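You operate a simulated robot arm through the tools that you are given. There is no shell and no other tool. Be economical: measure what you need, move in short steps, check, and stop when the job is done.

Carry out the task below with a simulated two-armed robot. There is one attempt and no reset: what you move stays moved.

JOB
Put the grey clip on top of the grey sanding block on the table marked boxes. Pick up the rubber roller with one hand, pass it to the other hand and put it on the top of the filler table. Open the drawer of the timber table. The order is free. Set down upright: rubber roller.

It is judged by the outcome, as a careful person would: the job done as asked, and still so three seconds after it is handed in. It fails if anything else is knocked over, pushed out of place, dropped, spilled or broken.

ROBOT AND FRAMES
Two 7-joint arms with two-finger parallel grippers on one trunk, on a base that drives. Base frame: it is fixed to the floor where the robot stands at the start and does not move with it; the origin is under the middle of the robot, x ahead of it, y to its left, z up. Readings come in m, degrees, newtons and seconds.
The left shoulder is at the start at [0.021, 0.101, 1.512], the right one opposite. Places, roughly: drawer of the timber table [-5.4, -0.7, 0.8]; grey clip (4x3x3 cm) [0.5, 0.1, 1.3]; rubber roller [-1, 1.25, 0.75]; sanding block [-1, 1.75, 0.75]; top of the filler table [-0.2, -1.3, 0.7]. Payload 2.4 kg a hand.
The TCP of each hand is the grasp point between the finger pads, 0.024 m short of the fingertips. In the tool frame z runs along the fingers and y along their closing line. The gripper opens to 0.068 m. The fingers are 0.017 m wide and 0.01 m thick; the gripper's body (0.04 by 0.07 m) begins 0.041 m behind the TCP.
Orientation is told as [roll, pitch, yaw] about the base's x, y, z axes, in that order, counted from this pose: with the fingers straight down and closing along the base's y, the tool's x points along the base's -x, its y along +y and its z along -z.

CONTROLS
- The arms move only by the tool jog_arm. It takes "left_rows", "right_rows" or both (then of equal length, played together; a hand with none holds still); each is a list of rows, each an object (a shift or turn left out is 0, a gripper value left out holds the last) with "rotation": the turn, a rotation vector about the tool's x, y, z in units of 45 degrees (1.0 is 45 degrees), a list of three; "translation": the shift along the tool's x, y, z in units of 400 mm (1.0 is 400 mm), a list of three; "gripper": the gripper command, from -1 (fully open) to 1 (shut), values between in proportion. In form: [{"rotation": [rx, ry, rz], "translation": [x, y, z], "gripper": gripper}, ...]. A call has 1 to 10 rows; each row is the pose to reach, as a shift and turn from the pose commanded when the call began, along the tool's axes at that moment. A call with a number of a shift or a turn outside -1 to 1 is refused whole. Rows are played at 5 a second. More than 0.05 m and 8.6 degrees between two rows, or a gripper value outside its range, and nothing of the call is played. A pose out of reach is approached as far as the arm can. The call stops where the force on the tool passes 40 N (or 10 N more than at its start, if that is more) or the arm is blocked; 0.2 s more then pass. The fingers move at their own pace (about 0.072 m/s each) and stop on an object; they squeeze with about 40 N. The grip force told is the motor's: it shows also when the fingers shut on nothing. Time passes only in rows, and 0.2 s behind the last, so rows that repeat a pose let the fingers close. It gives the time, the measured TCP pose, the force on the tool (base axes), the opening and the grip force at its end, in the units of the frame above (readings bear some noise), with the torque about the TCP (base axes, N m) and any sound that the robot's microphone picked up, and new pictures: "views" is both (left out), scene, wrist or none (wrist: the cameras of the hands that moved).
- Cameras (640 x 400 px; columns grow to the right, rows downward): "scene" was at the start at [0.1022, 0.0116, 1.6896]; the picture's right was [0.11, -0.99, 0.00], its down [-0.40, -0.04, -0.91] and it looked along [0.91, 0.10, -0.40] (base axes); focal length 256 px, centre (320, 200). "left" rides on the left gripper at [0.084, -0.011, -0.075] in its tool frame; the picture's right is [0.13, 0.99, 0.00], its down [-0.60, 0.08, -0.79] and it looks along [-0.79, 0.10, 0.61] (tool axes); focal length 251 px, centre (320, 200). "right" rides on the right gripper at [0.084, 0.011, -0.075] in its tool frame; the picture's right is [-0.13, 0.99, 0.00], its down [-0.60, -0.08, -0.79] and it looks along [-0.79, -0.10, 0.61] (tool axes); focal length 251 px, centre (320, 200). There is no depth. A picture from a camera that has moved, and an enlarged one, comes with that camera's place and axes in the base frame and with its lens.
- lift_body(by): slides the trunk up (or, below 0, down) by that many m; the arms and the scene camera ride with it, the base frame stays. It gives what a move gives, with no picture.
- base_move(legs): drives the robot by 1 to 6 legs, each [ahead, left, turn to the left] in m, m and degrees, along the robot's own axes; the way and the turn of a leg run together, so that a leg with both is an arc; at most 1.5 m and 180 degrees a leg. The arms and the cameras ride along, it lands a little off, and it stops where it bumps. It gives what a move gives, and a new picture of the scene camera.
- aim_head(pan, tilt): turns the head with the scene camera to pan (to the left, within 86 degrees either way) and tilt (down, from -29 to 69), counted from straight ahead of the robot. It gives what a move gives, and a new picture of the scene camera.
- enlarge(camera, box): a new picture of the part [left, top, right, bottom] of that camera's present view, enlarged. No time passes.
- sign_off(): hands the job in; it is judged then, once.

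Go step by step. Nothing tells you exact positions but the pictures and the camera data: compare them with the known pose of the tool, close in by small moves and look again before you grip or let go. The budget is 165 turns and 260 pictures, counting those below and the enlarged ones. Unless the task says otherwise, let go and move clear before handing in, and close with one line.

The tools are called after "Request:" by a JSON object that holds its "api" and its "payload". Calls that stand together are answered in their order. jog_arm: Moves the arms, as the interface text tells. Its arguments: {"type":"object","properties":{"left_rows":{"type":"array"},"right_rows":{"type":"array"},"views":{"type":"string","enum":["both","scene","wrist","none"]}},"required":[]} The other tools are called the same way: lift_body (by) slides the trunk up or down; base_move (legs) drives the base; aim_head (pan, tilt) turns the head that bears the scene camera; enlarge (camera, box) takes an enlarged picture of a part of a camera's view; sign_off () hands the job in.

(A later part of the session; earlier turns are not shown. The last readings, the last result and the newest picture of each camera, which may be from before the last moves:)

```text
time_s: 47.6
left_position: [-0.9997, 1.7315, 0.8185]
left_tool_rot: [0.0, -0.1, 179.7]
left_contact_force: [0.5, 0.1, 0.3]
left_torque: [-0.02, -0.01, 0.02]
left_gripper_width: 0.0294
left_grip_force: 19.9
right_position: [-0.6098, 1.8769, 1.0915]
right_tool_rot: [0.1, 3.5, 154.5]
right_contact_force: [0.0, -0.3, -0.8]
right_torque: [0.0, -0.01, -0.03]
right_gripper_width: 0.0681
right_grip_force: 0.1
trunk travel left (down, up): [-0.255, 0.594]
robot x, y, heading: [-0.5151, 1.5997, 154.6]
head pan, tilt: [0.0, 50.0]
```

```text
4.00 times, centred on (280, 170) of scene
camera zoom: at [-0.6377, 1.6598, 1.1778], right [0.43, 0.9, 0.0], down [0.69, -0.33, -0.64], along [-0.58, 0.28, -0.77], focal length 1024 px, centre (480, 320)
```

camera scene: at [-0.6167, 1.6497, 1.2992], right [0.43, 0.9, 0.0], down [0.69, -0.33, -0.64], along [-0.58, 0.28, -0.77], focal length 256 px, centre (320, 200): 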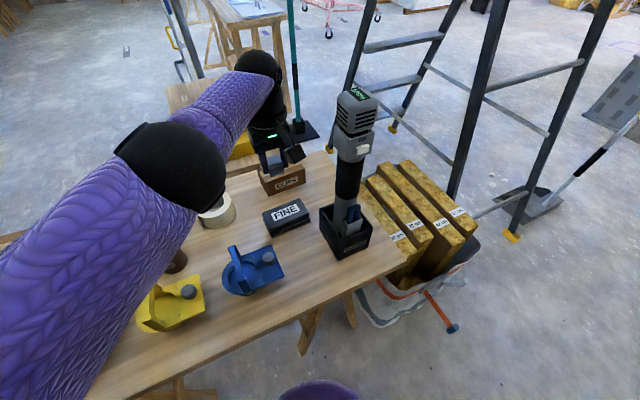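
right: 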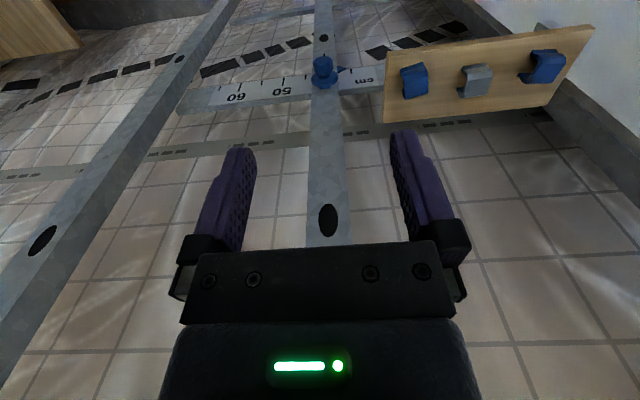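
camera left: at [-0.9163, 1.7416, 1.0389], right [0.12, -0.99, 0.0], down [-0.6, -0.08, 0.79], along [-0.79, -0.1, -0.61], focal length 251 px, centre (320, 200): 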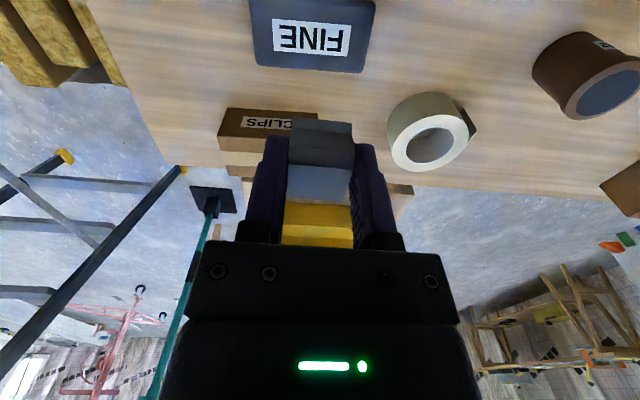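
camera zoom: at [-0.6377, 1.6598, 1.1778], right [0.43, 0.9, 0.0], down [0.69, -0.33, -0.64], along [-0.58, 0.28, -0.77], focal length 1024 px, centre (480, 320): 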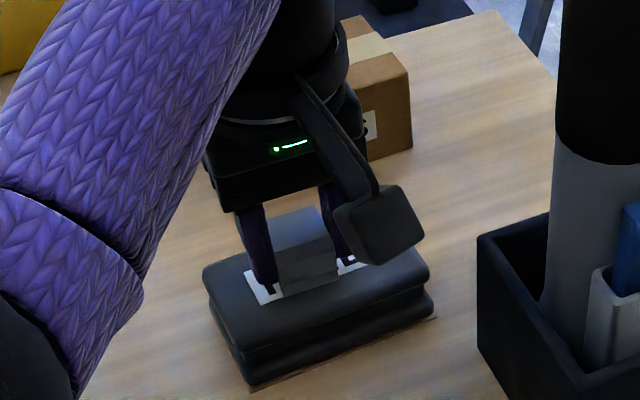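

Nearly there; stepping down a few mm more with force checks.

Request:
{"api": "jog_arm", "payload": {"left_rows": [{"translation": [0, 0, 0.008]}, {"translation": [0, 0, 0.015]}, {"translation": [0, 0, 0.015]}], "views": "none"}}

Request:
{"api": "enlarge", "payload": {"camera": "left", "box": [220, 40, 420, 165]}}

```text
time_s: 48.4
left_position: [-1.0002, 1.7322, 0.8129]
left_tool_rot: [-0.1, -0.1, 179.9]
left_contact_force: [-2.3, 0.6, 15.5]
left_torque: [0.18, 0.15, 0.06]
left_gripper_width: 0.0291
left_grip_force: 19.8
right_position: [-0.6083, 1.8777, 1.0913]
right_tool_rot: [0.1, 3.4, 154.5]
right_contact_force: [-0.7, 0.2, -0.6]
right_torque: [-0.01, 0.02, 0.0]
right_gripper_width: 0.0678
right_grip_force: 0.1
trunk travel left (down, up): [-0.255, 0.594]
robot x, y, heading: [-0.5162, 1.6011, 154.6]
head pan, tilt: [0.0, 50.0]
```

```text
3.20 times, centred on (320, 102) of left
camera zoom: at [-0.9165, 1.7415, 0.8886], right [0.13, -0.99, 0.0], down [-0.6, -0.08, 0.79], along [-0.79, -0.1, -0.61], focal length 805 px, centre (320, 512)
```

zoom: 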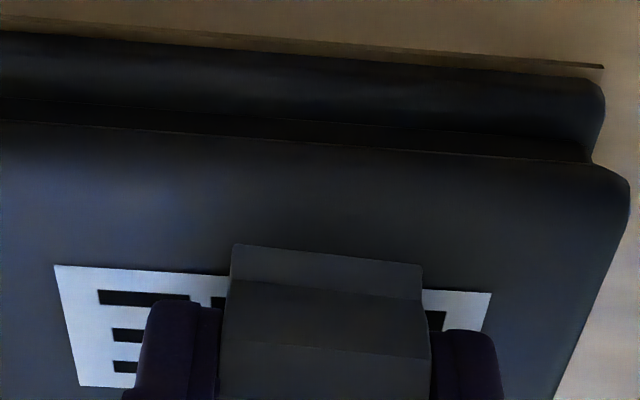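

Contact at 15 N: the clip sits on the block. I'll ease up 1 mm, open and lift clear.

Request:
{"api": "jog_arm", "payload": {"left_rows": [{"translation": [0, 0, -0.003]}, {"translation": [0, 0, -0.003], "gripper": -0.3}, {"translation": [0, 0, -0.003], "gripper": -0.3}, {"translation": [0, 0, -0.003], "gripper": -0.3}, {"translation": [0, 0, -0.05]}, {"translation": [0, 0, -0.15]}, {"translation": [0, 0, -0.25]}]}}

Request:
{"api": "enlarge", "payload": {"camera": "left", "box": [220, 0, 420, 125]}}

```text
time_s: 50.0
left_position: [-0.9993, 1.7319, 0.9119]
left_tool_rot: [0.0, 0.1, 179.8]
left_contact_force: [0.2, 0.0, -0.1]
left_torque: [0.02, 0.01, 0.0]
left_gripper_width: 0.0441
left_grip_force: 0.0
right_position: [-0.6094, 1.878, 1.0921]
right_tool_rot: [0.1, 3.4, 154.5]
right_contact_force: [-0.1, 0.9, -0.7]
right_torque: [0.0, -0.02, -0.02]
right_gripper_width: 0.068
right_grip_force: 0.1
trunk travel left (down, up): [-0.255, 0.594]
robot x, y, heading: [-0.5156, 1.5983, 154.6]
head pan, tilt: [0.0, 50.0]
camera scene: at [-0.6377, 1.6596, 1.1779], right [0.43, 0.9, 0.0], down [0.69, -0.33, -0.64], along [-0.58, 0.28, -0.77], focal length 256 px, centre (320, 200)
camera left: at [-0.9157, 1.7412, 0.9876], right [0.13, -0.99, 0.0], down [-0.61, -0.08, 0.79], along [-0.79, -0.1, -0.61], focal length 251 px, centre (320, 200)
```

scene: 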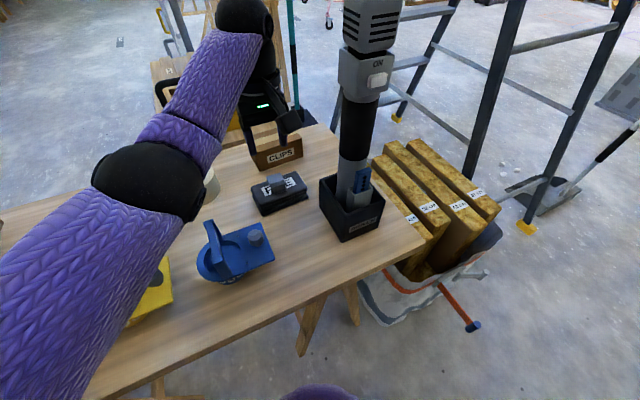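
left: 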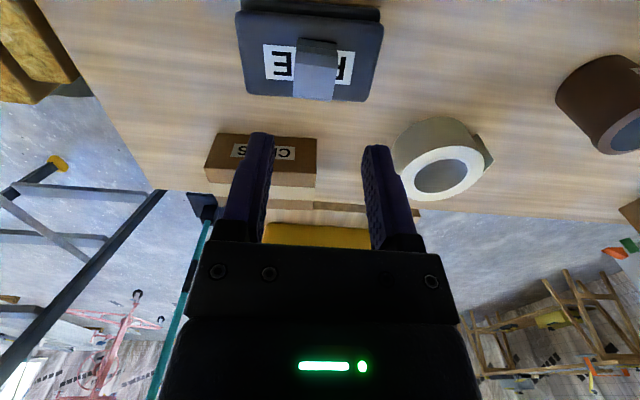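

```text
3.20 times, centred on (320, 62) of left
camera zoom: at [-0.9157, 1.7412, 0.9876], right [0.13, -0.99, 0.0], down [-0.61, -0.08, 0.79], along [-0.79, -0.1, -0.61], focal length 805 px, centre (320, 640)
```

zoom: 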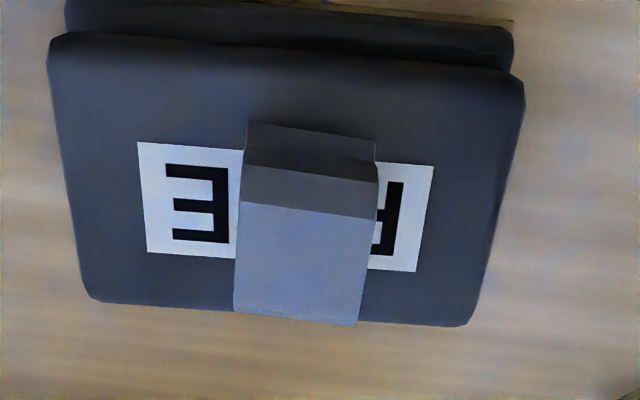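

The clip now rests fully on the block. Next the roller: I'll raise the trunk, back off, square up and sidestep to face the roller near [-1.06, 1.165].

Request:
{"api": "lift_body", "payload": {"by": 0.3}}

Request:
{"api": "base_move", "payload": {"legs": [[-0.25, 0, 0], [0, 0, 25.5], [0, 0.225, 0]]}}

Request:
{"api": "enlarge", "payload": {"camera": "scene", "box": [220, 150, 380, 250]}}

```text
time_s: 53.0
left_position: [-0.9933, 1.7281, 1.2426]
left_tool_rot: [-1.6, -3.3, 179.9]
left_contact_force: [0.4, -0.7, 0.2]
left_torque: [0.02, -0.03, 0.02]
left_gripper_width: 0.044
left_grip_force: 0.1
right_position: [-0.6095, 1.8779, 1.3915]
right_tool_rot: [0.1, 3.5, 154.4]
right_contact_force: [0.5, 0.1, 0.0]
right_torque: [-0.01, -0.02, 0.01]
right_gripper_width: 0.0681
right_grip_force: 0.0
trunk travel left (down, up): [-0.555, 0.294]
robot x, y, heading: [-0.5161, 1.6022, 154.4]
head pan, tilt: [0.0, 50.0]
```

```text
time_s: 57.4
left_position: [-0.7748, 1.1791, 1.2425]
left_tool_rot: [-1.5, -3.4, -154.8]
left_contact_force: [-0.2, 0.2, -0.2]
left_torque: [0.0, 0.02, -0.01]
left_gripper_width: 0.044
left_grip_force: 0.0
right_position: [-0.4936, 1.4769, 1.3916]
right_tool_rot: [0.0, 3.5, 179.9]
right_contact_force: [0.3, 0.4, 0.5]
right_torque: [0.03, 0.0, -0.01]
right_gripper_width: 0.0679
right_grip_force: 0.1
trunk travel left (down, up): [-0.555, 0.294]
robot x, y, heading: [-0.2858, 1.2698, 180.0]
head pan, tilt: [0.0, 50.0]
camera scene: at [-0.3827, 1.2685, 1.4801], right [0.0, 1.0, 0.0], down [0.77, 0.0, -0.64], along [-0.64, 0.0, -0.77], focal length 256 px, centre (320, 200)
```

scene: 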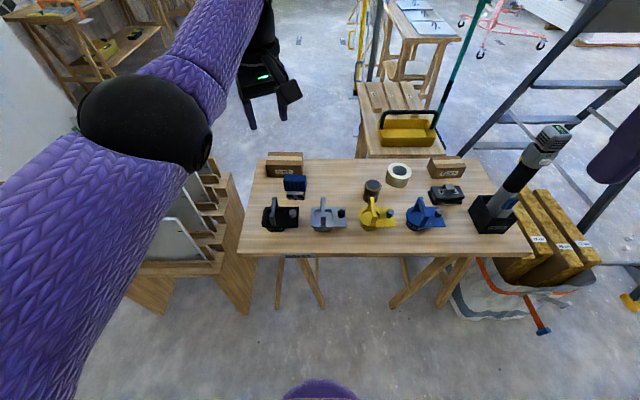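

```text
4.00 times, centred on (300, 200) of scene
camera zoom: at [-0.3827, 1.2685, 1.4801], right [0.0, 1.0, 0.0], down [0.77, 0.0, -0.64], along [-0.64, 0.0, -0.77], focal length 1024 px, centre (400, 200)
```

zoom: 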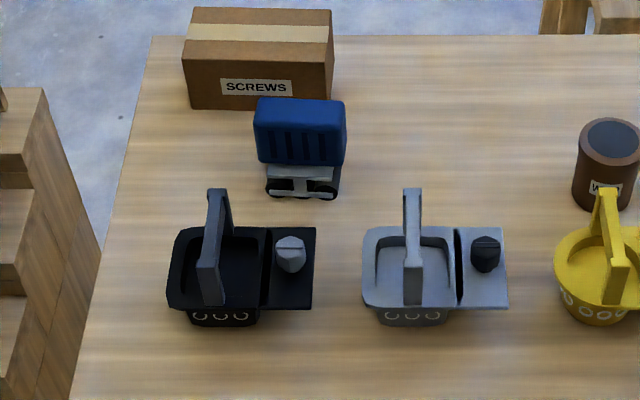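

The roller sits at about [-1.015, 1.18], with its blue handle around z 0.79–0.85, thin along x. I'll pull the left hand back and turn it so it closes along x, then look.

Request:
{"api": "jog_arm", "payload": {"left_rows": [{"translation": [0.05, 0.025, 0], "rotation": [0, 0, 0.17], "gripper": -1}, {"translation": [0.1, 0.05, 0], "rotation": [0, 0, 0.34]}, {"translation": [0.16, 0.075, 0], "rotation": [0, 0, 0.5]}, {"translation": [0.21, 0.1, 0], "rotation": [0, 0, 0.67]}, {"translation": [0.26, 0.125, 0], "rotation": [0, 0, 0.84]}, {"translation": [0.31, 0.148, 0], "rotation": [0, 0, 1.0]}], "views": "none"}}

Request:
{"api": "jog_arm", "payload": {"left_rows": [{"rotation": [0, 0, 0.17]}, {"rotation": [0, 0, 0.34]}, {"rotation": [0, 0, 0.5]}, {"rotation": [0, 0, 0.67]}, {"rotation": [0, 0, 0.84]}, {"rotation": [0, 0, 1.0]}], "views": "scene"}}

```text
time_s: 58.8
left_position: [-0.6383, 1.1766, 1.2336]
left_tool_rot: [1.1, -3.3, 160.1]
left_contact_force: [-0.1, 0.3, -0.3]
left_torque: [-0.01, 0.02, 0.0]
left_gripper_width: 0.0679
left_grip_force: 0.0
right_position: [-0.4935, 1.478, 1.3911]
right_tool_rot: [0.1, 3.4, 179.9]
right_contact_force: [-0.8, -0.3, 0.5]
right_torque: [0.01, 0.01, 0.0]
right_gripper_width: 0.0678
right_grip_force: 0.0
trunk travel left (down, up): [-0.555, 0.294]
robot x, y, heading: [-0.2862, 1.2698, 180.0]
head pan, tilt: [0.0, 50.0]
```

```text
time_s: 60.2
left_position: [-0.6381, 1.1801, 1.2336]
left_tool_rot: [3.0, -2.1, 117.7]
left_contact_force: [0.3, 2.3, -2.2]
left_torque: [0.0, 0.13, 0.14]
left_gripper_width: 0.0684
left_grip_force: 0.0
right_position: [-0.4929, 1.4773, 1.3914]
right_tool_rot: [0.1, 3.5, 179.9]
right_contact_force: [-0.3, 0.4, -0.1]
right_torque: [0.02, 0.03, 0.01]
right_gripper_width: 0.0678
right_grip_force: 0.0
trunk travel left (down, up): [-0.555, 0.294]
robot x, y, heading: [-0.2858, 1.2681, 179.9]
head pan, tilt: [0.0, 50.0]
stopped in row 6 (left hand): the force on the tool passed its limit at 74 N (the readings are from after the stop); the commanded pose is now the measured one
camera scene: at [-0.3827, 1.2695, 1.4801], right [0.0, 1.0, 0.0], down [0.77, 0.0, -0.64], along [-0.64, 0.0, -0.77], focal length 256 px, centre (320, 200)
```

scene: 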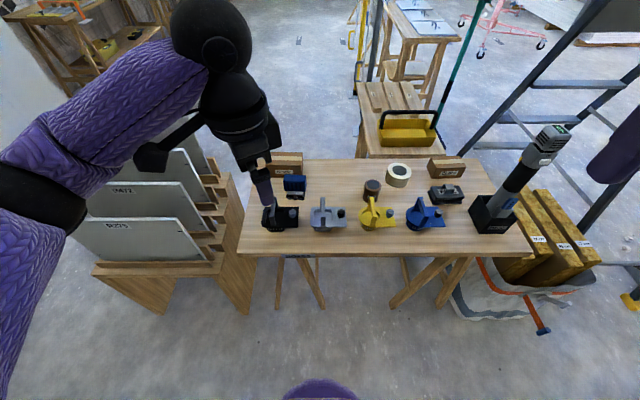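

Turning left at a bent-arm pose jammed (most likely its camera met its own forearm). With the arm extended the forearm lies differently, so I'll extend first and then finish the turn gently.

Request:
{"api": "jog_arm", "payload": {"left_rows": [{"translation": [-0.045, 0.085, 0]}, {"translation": [-0.09, 0.17, 0]}, {"translation": [-0.13, 0.255, 0]}, {"translation": [-0.13, 0.255, 0], "rotation": [0, 0, 0.15]}, {"translation": [-0.13, 0.255, 0], "rotation": [0, 0, 0.3]}, {"translation": [-0.13, 0.255, 0], "rotation": [0, 0, 0.45]}, {"translation": [-0.13, 0.255, 0], "rotation": [0, 0, 0.6]}], "views": "scene"}}

```text
time_s: 60.5
left_position: [-0.6519, 1.1794, 1.2351]
left_tool_rot: [3.0, -2.7, 118.0]
left_contact_force: [0.7, 3.3, -0.9]
left_torque: [-0.06, 0.11, 0.22]
left_gripper_width: 0.0681
left_grip_force: 0.0
right_position: [-0.4933, 1.4788, 1.3924]
right_tool_rot: [0.1, 3.5, 179.9]
right_contact_force: [0.8, -0.5, -0.2]
right_torque: [-0.01, -0.01, 0.03]
right_gripper_width: 0.0679
right_grip_force: 0.0
trunk travel left (down, up): [-0.555, 0.294]
robot x, y, heading: [-0.2919, 1.2692, 179.7]
head pan, tilt: [0.0, 50.0]
stopped in row 1 (left hand): the force on the tool passed its limit at 60 N (the readings are from after the stop); the commanded pose is now the measured one
camera scene: at [-0.3832, 1.2698, 1.48], right [0.0, 1.0, 0.0], down [0.77, 0.0, -0.64], along [-0.64, 0.0, -0.77], focal length 256 px, centre (320, 200)
```

scene: 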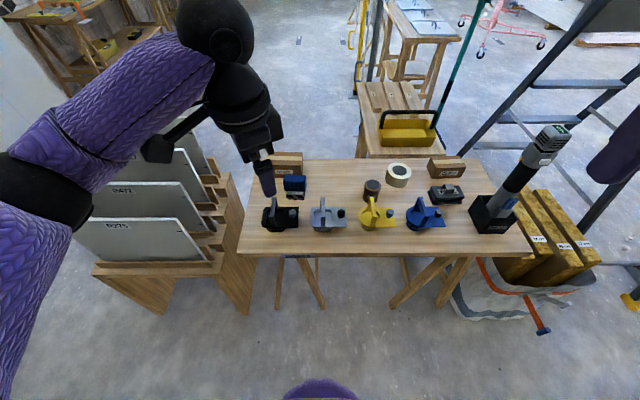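

The camera arm still touches the forearm. I'll turn back 25°, then extend and re-try the turn.

Request:
{"api": "jog_arm", "payload": {"left_rows": [{"rotation": [0, 0, -0.18]}, {"rotation": [0, 0, -0.36]}, {"rotation": [0, 0, -0.55]}, {"translation": [-0.045, 0.085, 0], "rotation": [0, 0, -0.55]}, {"translation": [-0.09, 0.17, 0], "rotation": [0, 0, -0.55]}, {"translation": [-0.13, 0.25, 0], "rotation": [0, 0, -0.55]}], "views": "scene"}}

```text
time_s: 61.9
left_position: [-0.7654, 1.1805, 1.2423]
left_tool_rot: [1.8, -3.8, 142.8]
left_contact_force: [-0.7, 0.6, 0.9]
left_torque: [-0.04, -0.03, -0.02]
left_gripper_width: 0.068
left_grip_force: 0.0
right_position: [-0.4925, 1.4781, 1.391]
right_tool_rot: [0.1, 3.5, 179.9]
right_contact_force: [-0.1, 0.8, -0.5]
right_torque: [-0.03, -0.02, 0.01]
right_gripper_width: 0.068
right_grip_force: 0.1
trunk travel left (down, up): [-0.555, 0.294]
robot x, y, heading: [-0.2895, 1.2691, 179.9]
head pan, tilt: [0.0, 50.0]
camera scene: at [-0.3831, 1.2705, 1.4801], right [0.0, 1.0, 0.0], down [0.77, 0.0, -0.64], along [-0.64, 0.0, -0.77], focal length 256 px, centre (320, 200)
```

scene: 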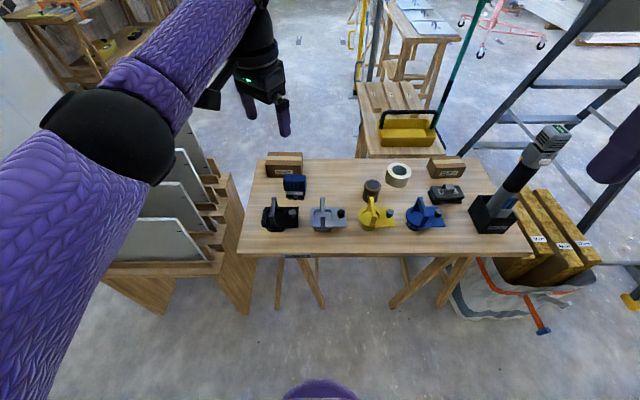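

Extended now; trying the turn slowly.

Request:
{"api": "jog_arm", "payload": {"left_rows": [{"rotation": [0, 0, 0.17]}, {"rotation": [0, 0, 0.34]}, {"rotation": [0, 0, 0.5]}, {"rotation": [0, 0, 0.67]}, {"rotation": [0, 0, 0.84]}, {"rotation": [0, 0, 1.0]}], "views": "scene"}}

```text
time_s: 63.3
left_position: [-0.7637, 1.1779, 1.2414]
left_tool_rot: [3.6, -1.5, 97.9]
left_contact_force: [0.3, -0.4, 1.2]
left_torque: [0.02, 0.04, 0.0]
left_gripper_width: 0.0685
left_grip_force: 0.1
right_position: [-0.4914, 1.4779, 1.3915]
right_tool_rot: [0.1, 3.5, 180.0]
right_contact_force: [-0.3, -0.9, -0.4]
right_torque: [-0.01, 0.02, 0.0]
right_gripper_width: 0.0682
right_grip_force: 0.0
trunk travel left (down, up): [-0.555, 0.294]
robot x, y, heading: [-0.2875, 1.2687, 179.6]
head pan, tilt: [0.0, 50.0]
camera scene: at [-0.3827, 1.2695, 1.4801], right [0.0, 1.0, 0.0], down [0.77, 0.0, -0.64], along [-0.64, 0.0, -0.77], focal length 256 px, centre (320, 200)
```

scene: 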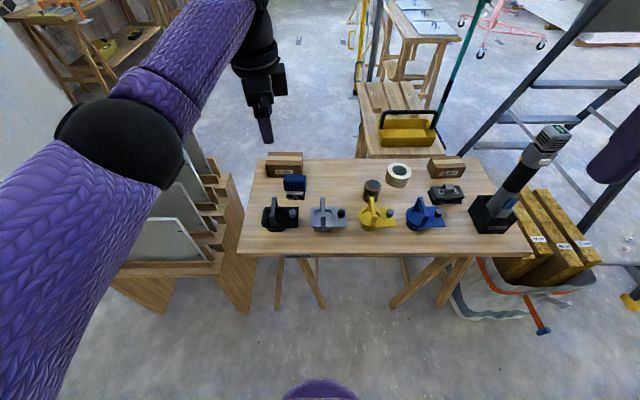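

The turn works when extended. I'll level the tool, drive ahead 0.25 m so the hand is above the roller, and lower the trunk part way.

Request:
{"api": "jog_arm", "payload": {"left_rows": [{"rotation": [0.04, 0.016, 0.088]}, {"rotation": [0.08, 0.033, 0.176]}, {"rotation": [0.08, 0.033, 0.176]}], "views": "none"}}

Request:
{"api": "base_move", "payload": {"legs": [[0.25, 0, 0]]}}

Request:
{"api": "lift_body", "payload": {"by": -0.22}}

Request:
{"api": "enlarge", "payload": {"camera": "left", "box": [0, 0, 640, 400]}}

```text
time_s: 64.1
left_position: [-0.7643, 1.1786, 1.2421]
left_tool_rot: [0.2, 0.3, 89.9]
left_contact_force: [0.1, 0.8, 0.0]
left_torque: [0.02, -0.01, -0.01]
left_gripper_width: 0.0681
left_grip_force: 0.1
right_position: [-0.4926, 1.4783, 1.3917]
right_tool_rot: [0.1, 3.4, 179.9]
right_contact_force: [0.3, 0.6, 0.1]
right_torque: [-0.03, 0.01, -0.01]
right_gripper_width: 0.068
right_grip_force: 0.1
trunk travel left (down, up): [-0.555, 0.294]
robot x, y, heading: [-0.288, 1.2676, 180.3]
head pan, tilt: [0.0, 50.0]
```

```text
time_s: 66.0
left_position: [-1.0134, 1.1802, 1.2414]
left_tool_rot: [0.2, 0.3, 89.9]
left_contact_force: [0.6, 0.5, -0.9]
left_torque: [-0.02, -0.01, -0.01]
left_gripper_width: 0.0681
left_grip_force: 0.0
right_position: [-0.7419, 1.4802, 1.391]
right_tool_rot: [0.0, 3.4, 179.7]
right_contact_force: [-0.8, 0.4, 0.3]
right_torque: [-0.03, -0.05, 0.02]
right_gripper_width: 0.068
right_grip_force: 0.0
trunk travel left (down, up): [-0.555, 0.294]
robot x, y, heading: [-0.5375, 1.2697, 179.6]
head pan, tilt: [0.0, 50.0]
camera scene: at [-0.6323, 1.2708, 1.48], right [0.01, 1.0, 0.0], down [0.77, 0.0, -0.64], along [-0.64, 0.0, -0.77], focal length 256 px, centre (320, 200)
```

scene: 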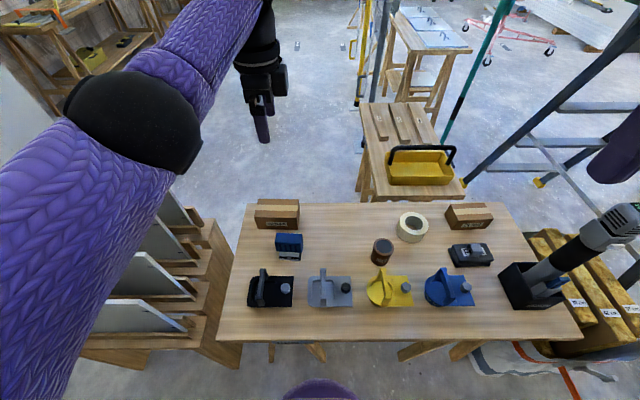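

```text
time_s: 68.3
left_position: [-1.0126, 1.1811, 1.0232]
left_tool_rot: [0.3, 0.3, 89.9]
left_contact_force: [0.4, 0.5, -1.3]
left_torque: [0.01, -0.02, 0.01]
left_gripper_width: 0.0682
left_grip_force: 0.0
right_position: [-0.7411, 1.4804, 1.1708]
right_tool_rot: [0.2, 3.5, 179.7]
right_contact_force: [0.3, 0.7, 0.7]
right_torque: [0.0, 0.03, 0.0]
right_gripper_width: 0.0679
right_grip_force: 0.0
trunk travel left (down, up): [-0.335, 0.514]
robot x, y, heading: [-0.5391, 1.2713, 179.5]
head pan, tilt: [0.0, 50.0]
```

```text
1.00 times, centred on (320, 200) of left (not enlarged: the box is as wide or as high as the picture)
camera zoom: at [-1.0026, 1.0968, 1.0989], right [-0.99, -0.13, 0.01], down [-0.07, 0.61, 0.79], along [-0.1, 0.78, -0.61], focal length 251 px, centre (320, 200)
```

zoom: 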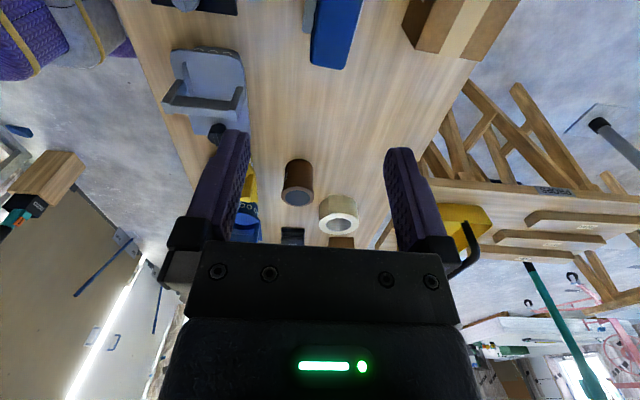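

The handle is visible under the hand. Zooming to fix its exact position and angle.

Request:
{"api": "enlarge", "payload": {"camera": "left", "box": [240, 0, 400, 100]}}

Request:
{"api": "enlarge", "payload": {"camera": "scene", "box": [200, 150, 360, 250]}}

```text
4.00 times, centred on (320, 50) of left
camera zoom: at [-1.0026, 1.0968, 1.0989], right [-0.99, -0.13, 0.01], down [-0.07, 0.61, 0.79], along [-0.1, 0.78, -0.61], focal length 1006 px, centre (320, 800)
```

zoom: 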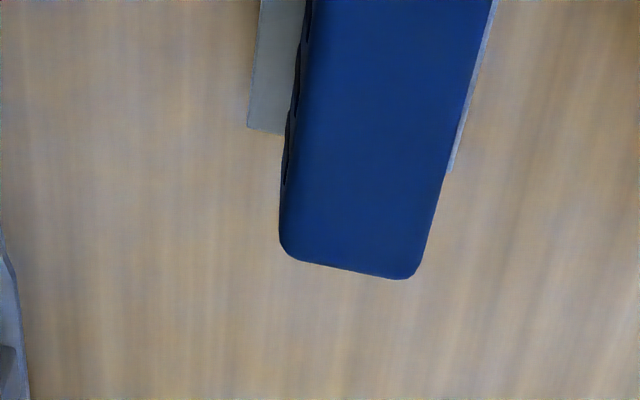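

```text
4.00 times, centred on (280, 200) of scene
camera zoom: at [-0.6568, 1.2709, 1.2589], right [0.01, 1.0, 0.0], down [0.77, 0.0, -0.64], along [-0.64, 0.0, -0.77], focal length 1024 px, centre (480, 200)
```

zoom: 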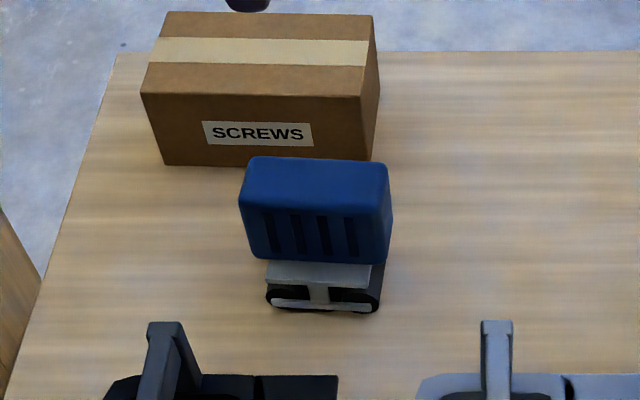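

Handle: x −1.011…−1.043, y 1.138…1.219, z about 0.776…0.825. I'll grip near its −y end (y 1.158, z 0.808) to leave the other end for the right hand. Aligning now, then lowering.

Request:
{"api": "jog_arm", "payload": {"left_rows": [{"translation": [0.028, 0.018, 0]}, {"translation": [0.056, 0.035, 0]}, {"translation": [0.056, 0.035, 0]}], "views": "none"}}

Request:
{"api": "lift_body", "payload": {"by": -0.15}}

Request:
{"api": "enlarge", "payload": {"camera": "left", "box": [160, 0, 480, 200]}}

Request:
{"api": "enlarge", "payload": {"camera": "scene", "box": [180, 80, 340, 180]}}

```text
time_s: 69.1
left_position: [-1.027, 1.159, 1.0219]
left_tool_rot: [0.2, 0.3, 89.9]
left_contact_force: [-0.7, -0.3, 0.7]
left_torque: [0.01, 0.0, 0.0]
left_gripper_width: 0.0677
left_grip_force: 0.1
right_position: [-0.7413, 1.4794, 1.1711]
right_tool_rot: [0.1, 3.5, 179.7]
right_contact_force: [-1.1, -0.3, 0.3]
right_torque: [0.0, -0.02, -0.01]
right_gripper_width: 0.0681
right_grip_force: 0.0
trunk travel left (down, up): [-0.335, 0.514]
robot x, y, heading: [-0.5387, 1.2643, 179.8]
head pan, tilt: [0.0, 50.0]
```

```text
time_s: 70.8
left_position: [-1.027, 1.1579, 0.8724]
left_tool_rot: [0.3, 0.4, 89.8]
left_contact_force: [-0.1, -0.7, 0.4]
left_torque: [-0.03, -0.01, 0.03]
left_gripper_width: 0.0683
left_grip_force: 0.0
right_position: [-0.7548, 1.4793, 1.0143]
right_tool_rot: [0.1, 6.4, 179.7]
right_contact_force: [-0.3, 0.0, -0.2]
right_torque: [0.02, 0.03, 0.0]
right_gripper_width: 0.0682
right_grip_force: 0.0
trunk travel left (down, up): [-0.185, 0.664]
robot x, y, heading: [-0.5357, 1.27, 179.8]
head pan, tilt: [0.0, 50.0]
```

```text
2.00 times, centred on (320, 100) of left
camera zoom: at [-1.0166, 1.0745, 0.949], right [-0.99, -0.13, 0.01], down [-0.07, 0.61, 0.79], along [-0.1, 0.78, -0.61], focal length 503 px, centre (320, 400)
```

zoom: 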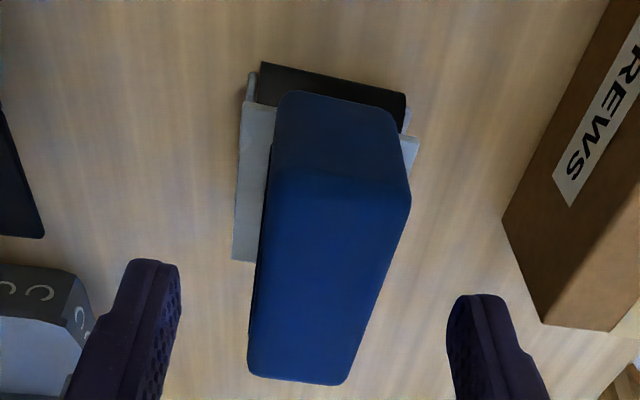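

```text
4.00 times, centred on (260, 130) of scene
camera zoom: at [-0.6912, 1.2711, 1.1066], right [0.01, 1.0, 0.0], down [0.77, 0.0, -0.64], along [-0.64, 0.0, -0.77], focal length 1024 px, centre (560, 480)
```

zoom: 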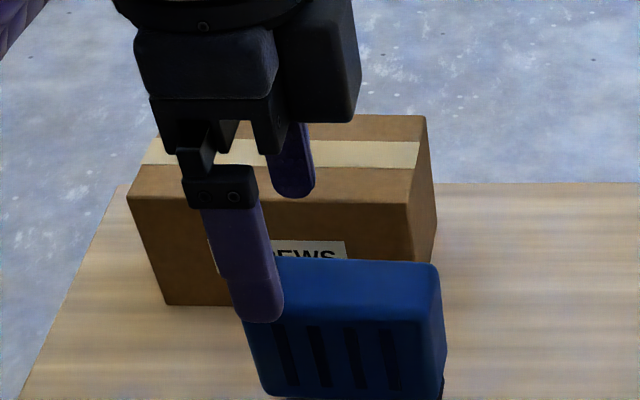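

Aligned within 3° and 3 mm; I'll correct that and go down with the arm to grip height.

Request:
{"api": "jog_arm", "payload": {"left_rows": [{"translation": [0, 0.007, 0.06], "rotation": [0, 0, 0.06]}, {"translation": [0, 0.007, 0.12], "rotation": [0, 0, 0.06]}, {"translation": [0, 0.007, 0.158], "rotation": [0, 0, 0.06]}, {"translation": [0, 0.007, 0.158], "rotation": [0, 0, 0.06]}], "views": "wrist"}}

Request:
{"api": "enlarge", "payload": {"camera": "scene", "box": [180, 110, 340, 210]}}

```text
time_s: 71.8
left_position: [-1.0309, 1.1584, 0.8084]
left_tool_rot: [0.1, 0.4, 87.2]
left_contact_force: [0.0, 0.5, -0.3]
left_torque: [-0.02, 0.03, -0.01]
left_gripper_width: 0.0682
left_grip_force: 0.0
right_position: [-0.7555, 1.4804, 1.0132]
right_tool_rot: [0.2, 6.3, 179.7]
right_contact_force: [0.0, 0.7, -0.4]
right_torque: [-0.02, 0.02, 0.02]
right_gripper_width: 0.0682
right_grip_force: 0.1
trunk travel left (down, up): [-0.185, 0.664]
robot x, y, heading: [-0.5363, 1.2669, 179.6]
head pan, tilt: [0.0, 50.0]
camera left: at [-1.0239, 1.0736, 0.8852], right [-1.0, -0.08, 0.0], down [-0.05, 0.61, 0.79], along [-0.07, 0.79, -0.61], focal length 251 px, centre (320, 200)
```

left: 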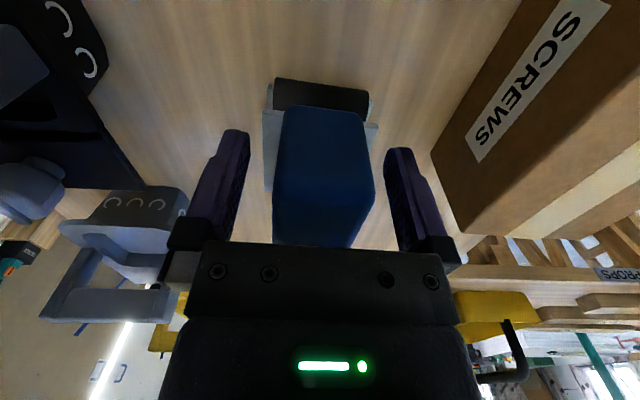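

```text
4.00 times, centred on (260, 160) of scene
camera zoom: at [-0.6914, 1.2711, 1.1065], right [0.01, 1.0, 0.0], down [0.77, 0.0, -0.64], along [-0.64, 0.0, -0.77], focal length 1024 px, centre (560, 360)
```

zoom: 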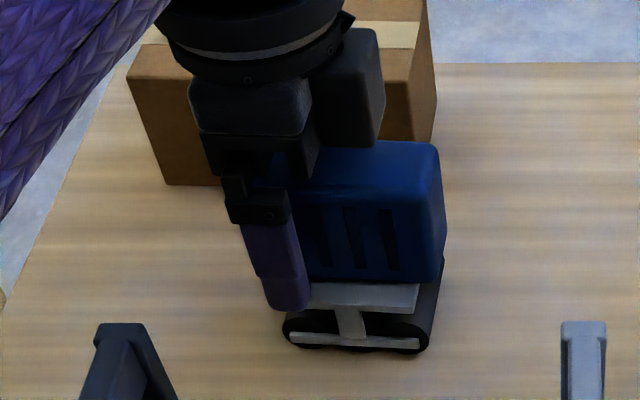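

The fingers straddle the handle at grip height. Closing.

Request:
{"api": "jog_arm", "payload": {"left_rows": [{"gripper": 1}, {"gripper": 1}, {"gripper": 1}, {"gripper": 1}], "views": "wrist"}}

```text
time_s: 72.8
left_position: [-1.03, 1.1585, 0.809]
left_tool_rot: [0.2, 0.3, 87.2]
left_contact_force: [-0.2, 0.0, 0.5]
left_torque: [0.01, -0.1, -0.03]
left_gripper_width: 0.0382
left_grip_force: 40.2
right_position: [-0.7559, 1.4798, 1.0124]
right_tool_rot: [0.1, 6.2, 179.7]
right_contact_force: [0.6, -0.6, 0.5]
right_torque: [0.0, 0.04, -0.02]
right_gripper_width: 0.068
right_grip_force: 0.0
trunk travel left (down, up): [-0.185, 0.664]
robot x, y, heading: [-0.5375, 1.2677, 179.7]
head pan, tilt: [0.0, 50.0]
camera left: at [-1.0239, 1.0736, 0.8854], right [-1.0, -0.08, 0.0], down [-0.05, 0.61, 0.79], along [-0.07, 0.79, -0.61], focal length 251 px, centre (320, 200)
```

left: 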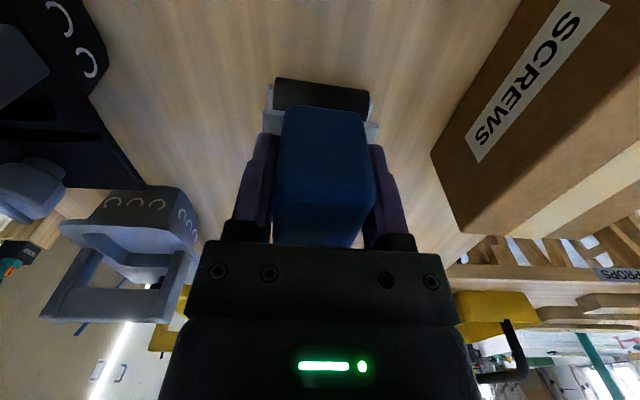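

Gripped at 38 mm with 40 N. Lifting with the trunk and backing out from the table.

Request:
{"api": "lift_body", "payload": {"by": 0.3}}

Request:
{"api": "base_move", "payload": {"legs": [[-0.45, 0, 0]]}}

Request:
{"api": "enlarge", "payload": {"camera": "left", "box": [0, 0, 640, 400]}}

```text
time_s: 75.8
left_position: [-1.0305, 1.1586, 1.1138]
left_tool_rot: [0.7, 0.4, 87.2]
left_contact_force: [0.4, 0.5, -2.2]
left_torque: [-0.07, -0.02, 0.03]
left_gripper_width: 0.0377
left_grip_force: 40.3
right_position: [-0.7554, 1.479, 1.3129]
right_tool_rot: [0.1, 6.4, 179.7]
right_contact_force: [-0.1, 0.2, 0.7]
right_torque: [0.01, 0.02, -0.02]
right_gripper_width: 0.0681
right_grip_force: 0.0
trunk travel left (down, up): [-0.485, 0.364]
robot x, y, heading: [-0.5352, 1.2712, 179.8]
head pan, tilt: [0.0, 50.0]
```

```text
time_s: 78.6
left_position: [-0.5755, 1.1572, 1.1131]
left_tool_rot: [0.8, 0.4, 87.1]
left_contact_force: [0.4, 0.4, -1.9]
left_torque: [-0.07, -0.01, 0.02]
left_gripper_width: 0.0377
left_grip_force: 40.0
right_position: [-0.3024, 1.4753, 1.3128]
right_tool_rot: [0.2, 6.2, 179.7]
right_contact_force: [0.3, -0.5, 0.3]
right_torque: [-0.04, -0.02, -0.03]
right_gripper_width: 0.0684
right_grip_force: 0.0
trunk travel left (down, up): [-0.485, 0.364]
robot x, y, heading: [-0.0855, 1.2691, 179.4]
head pan, tilt: [0.0, 50.0]
camera scene: at [-0.1831, 1.2682, 1.4099], right [0.01, 1.0, 0.0], down [0.77, -0.01, -0.64], along [-0.64, 0.0, -0.77], focal length 256 px, centre (320, 200)
```

scene: 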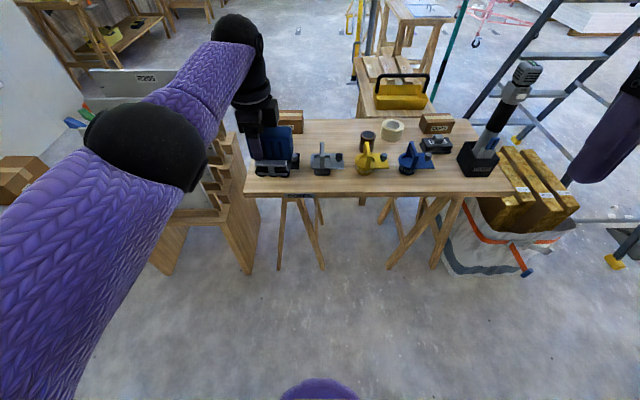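

```text
1.00 times, centred on (320, 200) of left (not enlarged: the box is as wide or as high as the picture)
camera zoom: at [-0.5679, 1.0712, 1.1898], right [-1.0, -0.08, 0.01], down [-0.04, 0.61, 0.79], along [-0.07, 0.79, -0.61], focal length 251 px, centre (320, 200)
```

zoom: 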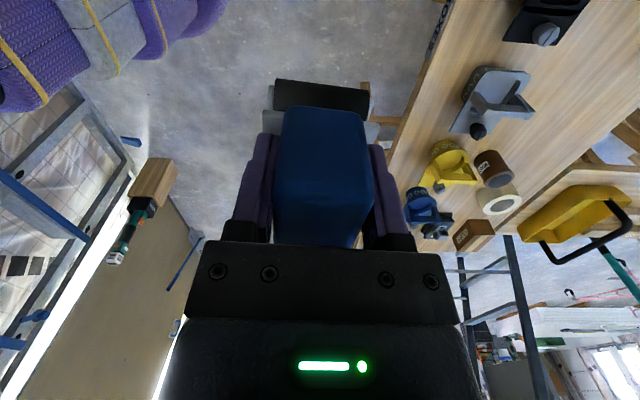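

The roller is securely held. Zooming on the left hand to see what is on its free side before the handover.

Request:
{"api": "enlarge", "payload": {"camera": "scene", "box": [200, 80, 328, 180]}}

Request:
{"api": "enlarge", "payload": {"camera": "right", "box": [0, 0, 640, 400]}}

```text
4.00 times, centred on (264, 130) of scene
camera zoom: at [-0.1831, 1.2682, 1.4099], right [0.01, 1.0, 0.0], down [0.77, -0.01, -0.64], along [-0.64, 0.0, -0.77], focal length 1024 px, centre (544, 480)
```

zoom: 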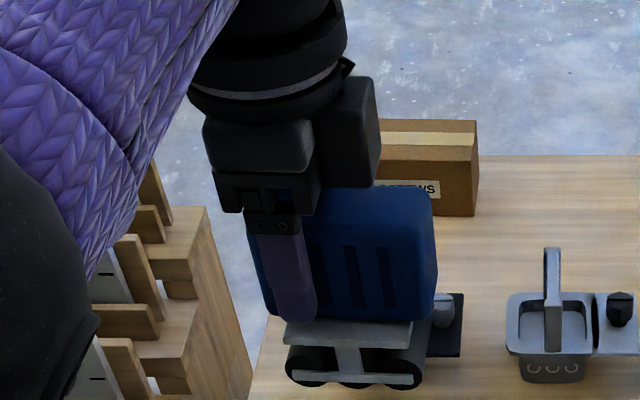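

```text
1.00 times, centred on (320, 200) of right (not enlarged: the box is as wide or as high as the picture)
camera zoom: at [-0.2264, 1.4656, 1.3967], right [-0.14, -0.99, -0.01], down [-0.69, 0.08, 0.72], along [-0.71, 0.11, -0.69], focal length 251 px, centre (320, 200)
```

zoom: 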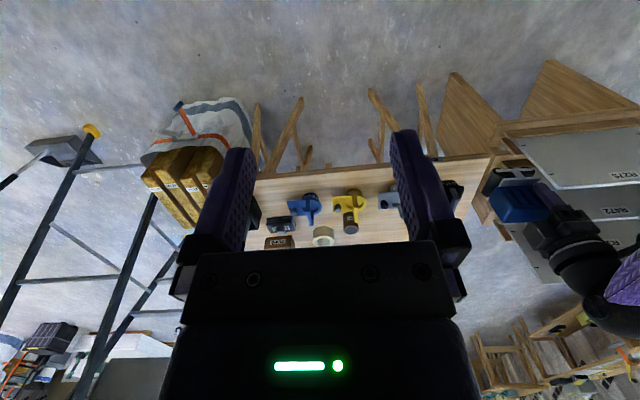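

There is a housing on the free side above the handle, but the handle end stays open. For the handover I'll turn the left hand 25° further so the free handle end points back-right, and start turning the right hand to point left.

Request:
{"api": "jog_arm", "payload": {"left_rows": [{"rotation": [0, 0, 0.1]}, {"rotation": [0, 0, 0.2]}, {"rotation": [0, 0, 0.3]}, {"rotation": [0, 0, 0.4]}, {"rotation": [0, 0, 0.5]}, {"rotation": [0, 0, 0.55]}], "right_rows": [{"translation": [-0.04, 0, 0], "rotation": [0, -0.14, 0.1]}, {"translation": [-0.08, 0, 0], "rotation": [0, -0.14, 0.28]}, {"translation": [-0.13, 0, 0], "rotation": [0, -0.14, 0.46]}, {"translation": [-0.17, 0, 0], "rotation": [0, -0.14, 0.64]}, {"translation": [-0.21, 0, 0], "rotation": [0, -0.14, 0.82]}, {"translation": [-0.25, 0, 0], "rotation": [0, -0.14, 1.0]}], "views": "scene"}}

```text
time_s: 80.0
left_position: [-0.5764, 1.1554, 1.1127]
left_tool_rot: [0.6, 0.7, 62.3]
left_contact_force: [0.7, -0.5, -2.8]
left_torque: [-0.04, 0.01, -0.01]
left_gripper_width: 0.0379
left_grip_force: 39.8
right_position: [-0.4032, 1.4768, 1.3021]
right_tool_rot: [-1.9, -1.1, 134.5]
right_contact_force: [1.1, 0.3, 0.2]
right_torque: [-0.02, -0.05, 0.0]
right_gripper_width: 0.068
right_grip_force: 0.1
trunk travel left (down, up): [-0.485, 0.364]
robot x, y, heading: [-0.0849, 1.2666, 179.4]
head pan, tilt: [0.0, 50.0]
camera scene: at [-0.184, 1.2681, 1.4098], right [0.01, 1.0, 0.0], down [0.77, -0.01, -0.64], along [-0.64, 0.0, -0.77], focal length 256 px, centre (320, 200)
```

scene: 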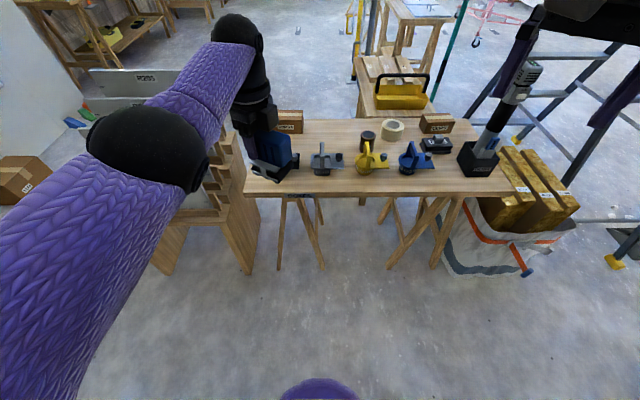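

Both fine. Continuing to turn the right hand to point left, in place.

Request:
{"api": "jog_arm", "payload": {"right_rows": [{"rotation": [0, 0, 0.17]}, {"rotation": [0, 0, 0.34]}, {"rotation": [0, 0, 0.5]}, {"rotation": [0, 0, 0.67]}, {"rotation": [0, 0, 0.84]}, {"rotation": [0, 0, 1.0]}], "views": "none"}}

Request:
{"api": "jog_arm", "payload": {"right_rows": [{"rotation": [-0.034, 0.14, 0.081]}, {"rotation": [-0.067, 0.28, 0.163]}, {"rotation": [-0.1, 0.42, 0.244]}, {"rotation": [-0.134, 0.56, 0.325]}, {"rotation": [-0.168, 0.7, 0.406]}, {"rotation": [-0.2, 0.84, 0.488]}, {"rotation": [-0.235, 0.981, 0.569]}], "views": "scene"}}

```text
time_s: 81.4
left_position: [-0.5744, 1.1558, 1.1138]
left_tool_rot: [0.6, 0.6, 62.4]
left_contact_force: [-0.8, 0.2, -2.1]
left_torque: [-0.06, 0.02, -0.01]
left_gripper_width: 0.0379
left_grip_force: 40.0
right_position: [-0.4014, 1.4778, 1.3017]
right_tool_rot: [-0.6, -2.2, 89.6]
right_contact_force: [-0.3, -0.8, -0.1]
right_torque: [-0.03, -0.01, -0.01]
right_gripper_width: 0.0679
right_grip_force: 0.1
trunk travel left (down, up): [-0.485, 0.364]
robot x, y, heading: [-0.082, 1.2637, 179.9]
head pan, tilt: [0.0, 50.0]
```

```text
time_s: 83.0
left_position: [-0.575, 1.1573, 1.114]
left_tool_rot: [0.5, 0.7, 62.4]
left_contact_force: [-1.0, -0.6, -3.4]
left_torque: [-0.01, -0.01, 0.01]
left_gripper_width: 0.0375
left_grip_force: 40.3
right_position: [-0.4018, 1.479, 1.3023]
right_tool_rot: [0.6, 42.9, 63.0]
right_contact_force: [-0.4, 0.4, 0.4]
right_torque: [-0.01, 0.02, -0.01]
right_gripper_width: 0.0679
right_grip_force: 0.1
trunk travel left (down, up): [-0.485, 0.364]
robot x, y, heading: [-0.0824, 1.2672, 179.6]
head pan, tilt: [0.0, 50.0]
camera scene: at [-0.1835, 1.2684, 1.4098], right [0.01, 1.0, 0.0], down [0.77, -0.01, -0.64], along [-0.64, 0.0, -0.77], focal length 256 px, centre (320, 200)
```

scene: 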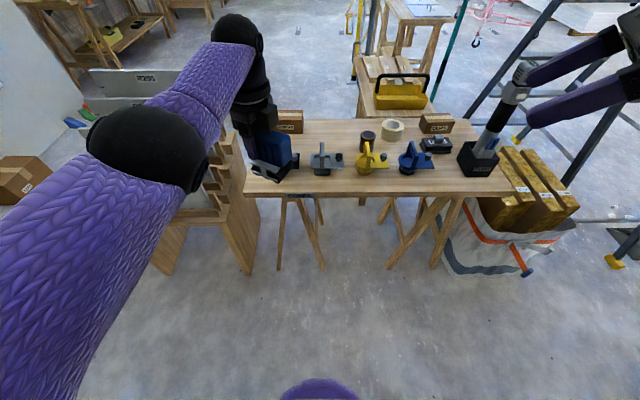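

Now the remaining pitch to 80°.

Request:
{"api": "jog_arm", "payload": {"right_rows": [{"rotation": [0, 0.16, 0]}, {"rotation": [0, 0.32, 0]}, {"rotation": [0, 0.48, 0]}, {"rotation": [0, 0.64, 0]}, {"rotation": [0, 0.81, 0]}, {"rotation": [0, 0.81, 0]}], "views": "wrist"}}

```text
time_s: 84.4
left_position: [-0.5744, 1.1554, 1.1133]
left_tool_rot: [0.5, 0.7, 62.3]
left_contact_force: [0.9, -0.2, -2.8]
left_torque: [-0.05, 0.02, -0.01]
left_gripper_width: 0.0378
left_grip_force: 39.7
right_position: [-0.4026, 1.4784, 1.3012]
right_tool_rot: [2.0, 79.3, 64.7]
right_contact_force: [0.2, -0.3, -0.1]
right_torque: [-0.01, -0.01, -0.01]
right_gripper_width: 0.068
right_grip_force: 0.1
trunk travel left (down, up): [-0.485, 0.364]
robot x, y, heading: [-0.0842, 1.2694, 179.5]
head pan, tilt: [0.0, 50.0]
camera right: at [-0.3842, 1.5338, 1.3981], right [-0.87, 0.48, -0.12], down [0.48, 0.76, -0.45], along [-0.12, -0.45, -0.89], focal length 251 px, centre (320, 200)
```

right: 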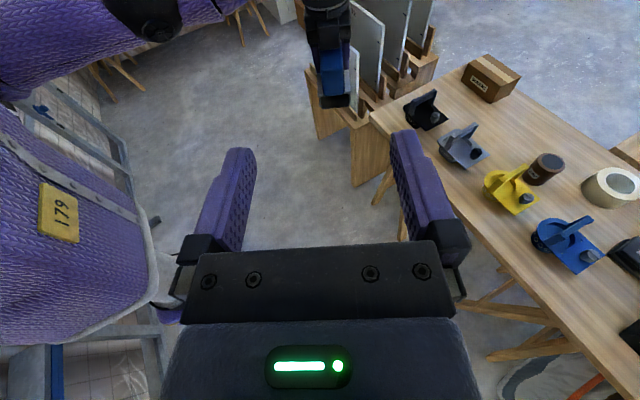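

The right hand points left-down at the free handle end. Moving to a staging point 13 cm short of it.

Request:
{"api": "jog_arm", "payload": {"right_rows": [{"translation": [-0.055, 0.001, 0.09]}, {"translation": [-0.11, 0.002, 0.18]}, {"translation": [-0.165, 0.004, 0.27]}, {"translation": [-0.22, 0.006, 0.36]}, {"translation": [-0.275, 0.007, 0.45]}, {"translation": [-0.327, 0.008, 0.548]}, {"translation": [-0.327, 0.008, 0.548]}], "views": "both"}}

Request:
{"api": "enlarge", "payload": {"camera": "right", "box": [220, 0, 420, 125]}}

```text
time_s: 86.0
left_position: [-0.5755, 1.1561, 1.1141]
left_tool_rot: [0.5, 0.8, 62.4]
left_contact_force: [0.4, -0.9, -2.0]
left_torque: [-0.05, 0.01, 0.02]
left_gripper_width: 0.0378
left_grip_force: 40.2
right_position: [-0.4938, 1.3087, 1.1317]
right_tool_rot: [2.2, 79.2, 64.9]
right_contact_force: [0.1, 0.2, -0.1]
right_torque: [0.01, 0.02, 0.0]
right_gripper_width: 0.068
right_grip_force: 0.0
trunk travel left (down, up): [-0.485, 0.364]
robot x, y, heading: [-0.0794, 1.2639, 179.4]
head pan, tilt: [0.0, 50.0]
camera scene: at [-0.1836, 1.2683, 1.4099], right [0.01, 1.0, 0.0], down [0.77, -0.01, -0.64], along [-0.64, 0.0, -0.77], focal length 256 px, centre (320, 200)
camera right: at [-0.4753, 1.3655, 1.2283], right [-0.87, 0.48, -0.12], down [0.48, 0.76, -0.44], along [-0.12, -0.44, -0.89], focal length 251 px, centre (320, 200)
```

scene: 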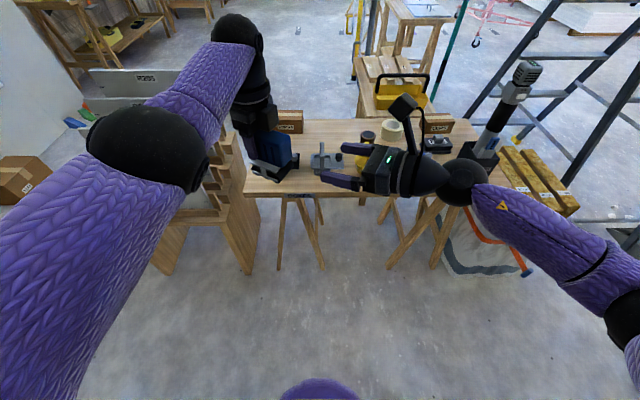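
right: 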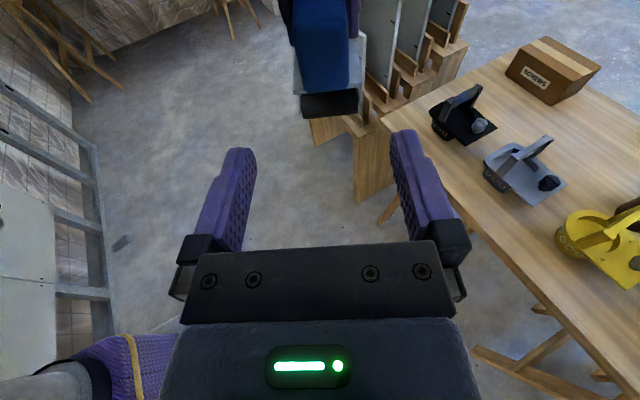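

```text
3.20 times, centred on (320, 62) of right
camera zoom: at [-0.4753, 1.3655, 1.2283], right [-0.87, 0.48, -0.12], down [0.48, 0.76, -0.44], along [-0.12, -0.44, -0.89], focal length 805 px, centre (320, 640)
```

zoom: 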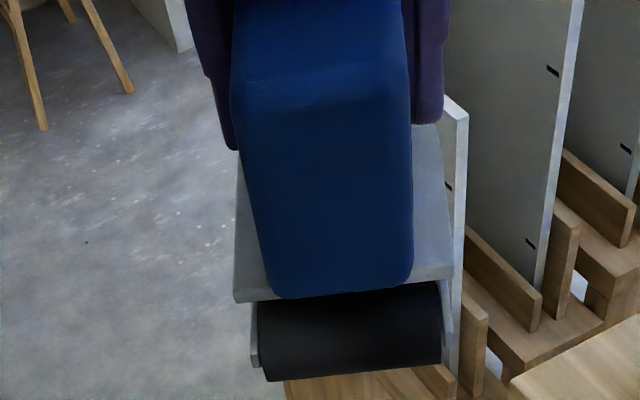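

Alignment is within 3 mm. Advancing 9 cm and looking again.

Request:
{"api": "jog_arm", "payload": {"right_rows": [{"translation": [0, 0.007, 0.08]}, {"translation": [0, 0.007, 0.16]}, {"translation": [0, 0.007, 0.225]}, {"translation": [0, 0.007, 0.225]}], "views": "wrist"}}

Request:
{"api": "enlarge", "payload": {"camera": "scene", "box": [200, 80, 400, 205]}}

```text
time_s: 87.0
left_position: [-0.5746, 1.1563, 1.1127]
left_tool_rot: [0.5, 0.7, 62.4]
left_contact_force: [-0.1, -0.1, -2.7]
left_torque: [-0.04, 0.04, 0.01]
left_gripper_width: 0.0375
left_grip_force: 39.7
right_position: [-0.5357, 1.233, 1.1153]
right_tool_rot: [2.4, 79.1, 65.0]
right_contact_force: [0.4, -1.0, 0.0]
right_torque: [-0.01, -0.01, 0.03]
right_gripper_width: 0.068
right_grip_force: 0.1
trunk travel left (down, up): [-0.485, 0.364]
robot x, y, heading: [-0.0848, 1.266, 179.8]
head pan, tilt: [0.0, 50.0]
camera right: at [-0.5185, 1.2889, 1.2111], right [-0.87, 0.48, -0.12], down [0.48, 0.76, -0.44], along [-0.12, -0.44, -0.89], focal length 251 px, centre (320, 200)
```

right: 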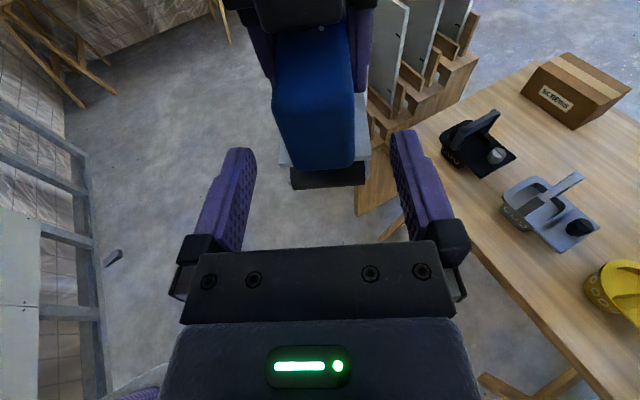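

```text
3.20 times, centred on (300, 142) of scene
camera zoom: at [-0.1837, 1.2682, 1.4098], right [0.01, 1.0, 0.0], down [0.77, -0.01, -0.64], along [-0.64, 0.0, -0.77], focal length 819 px, centre (384, 384)
```

zoom: 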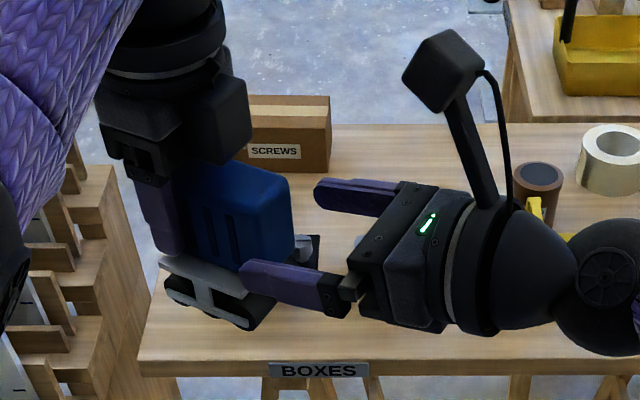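

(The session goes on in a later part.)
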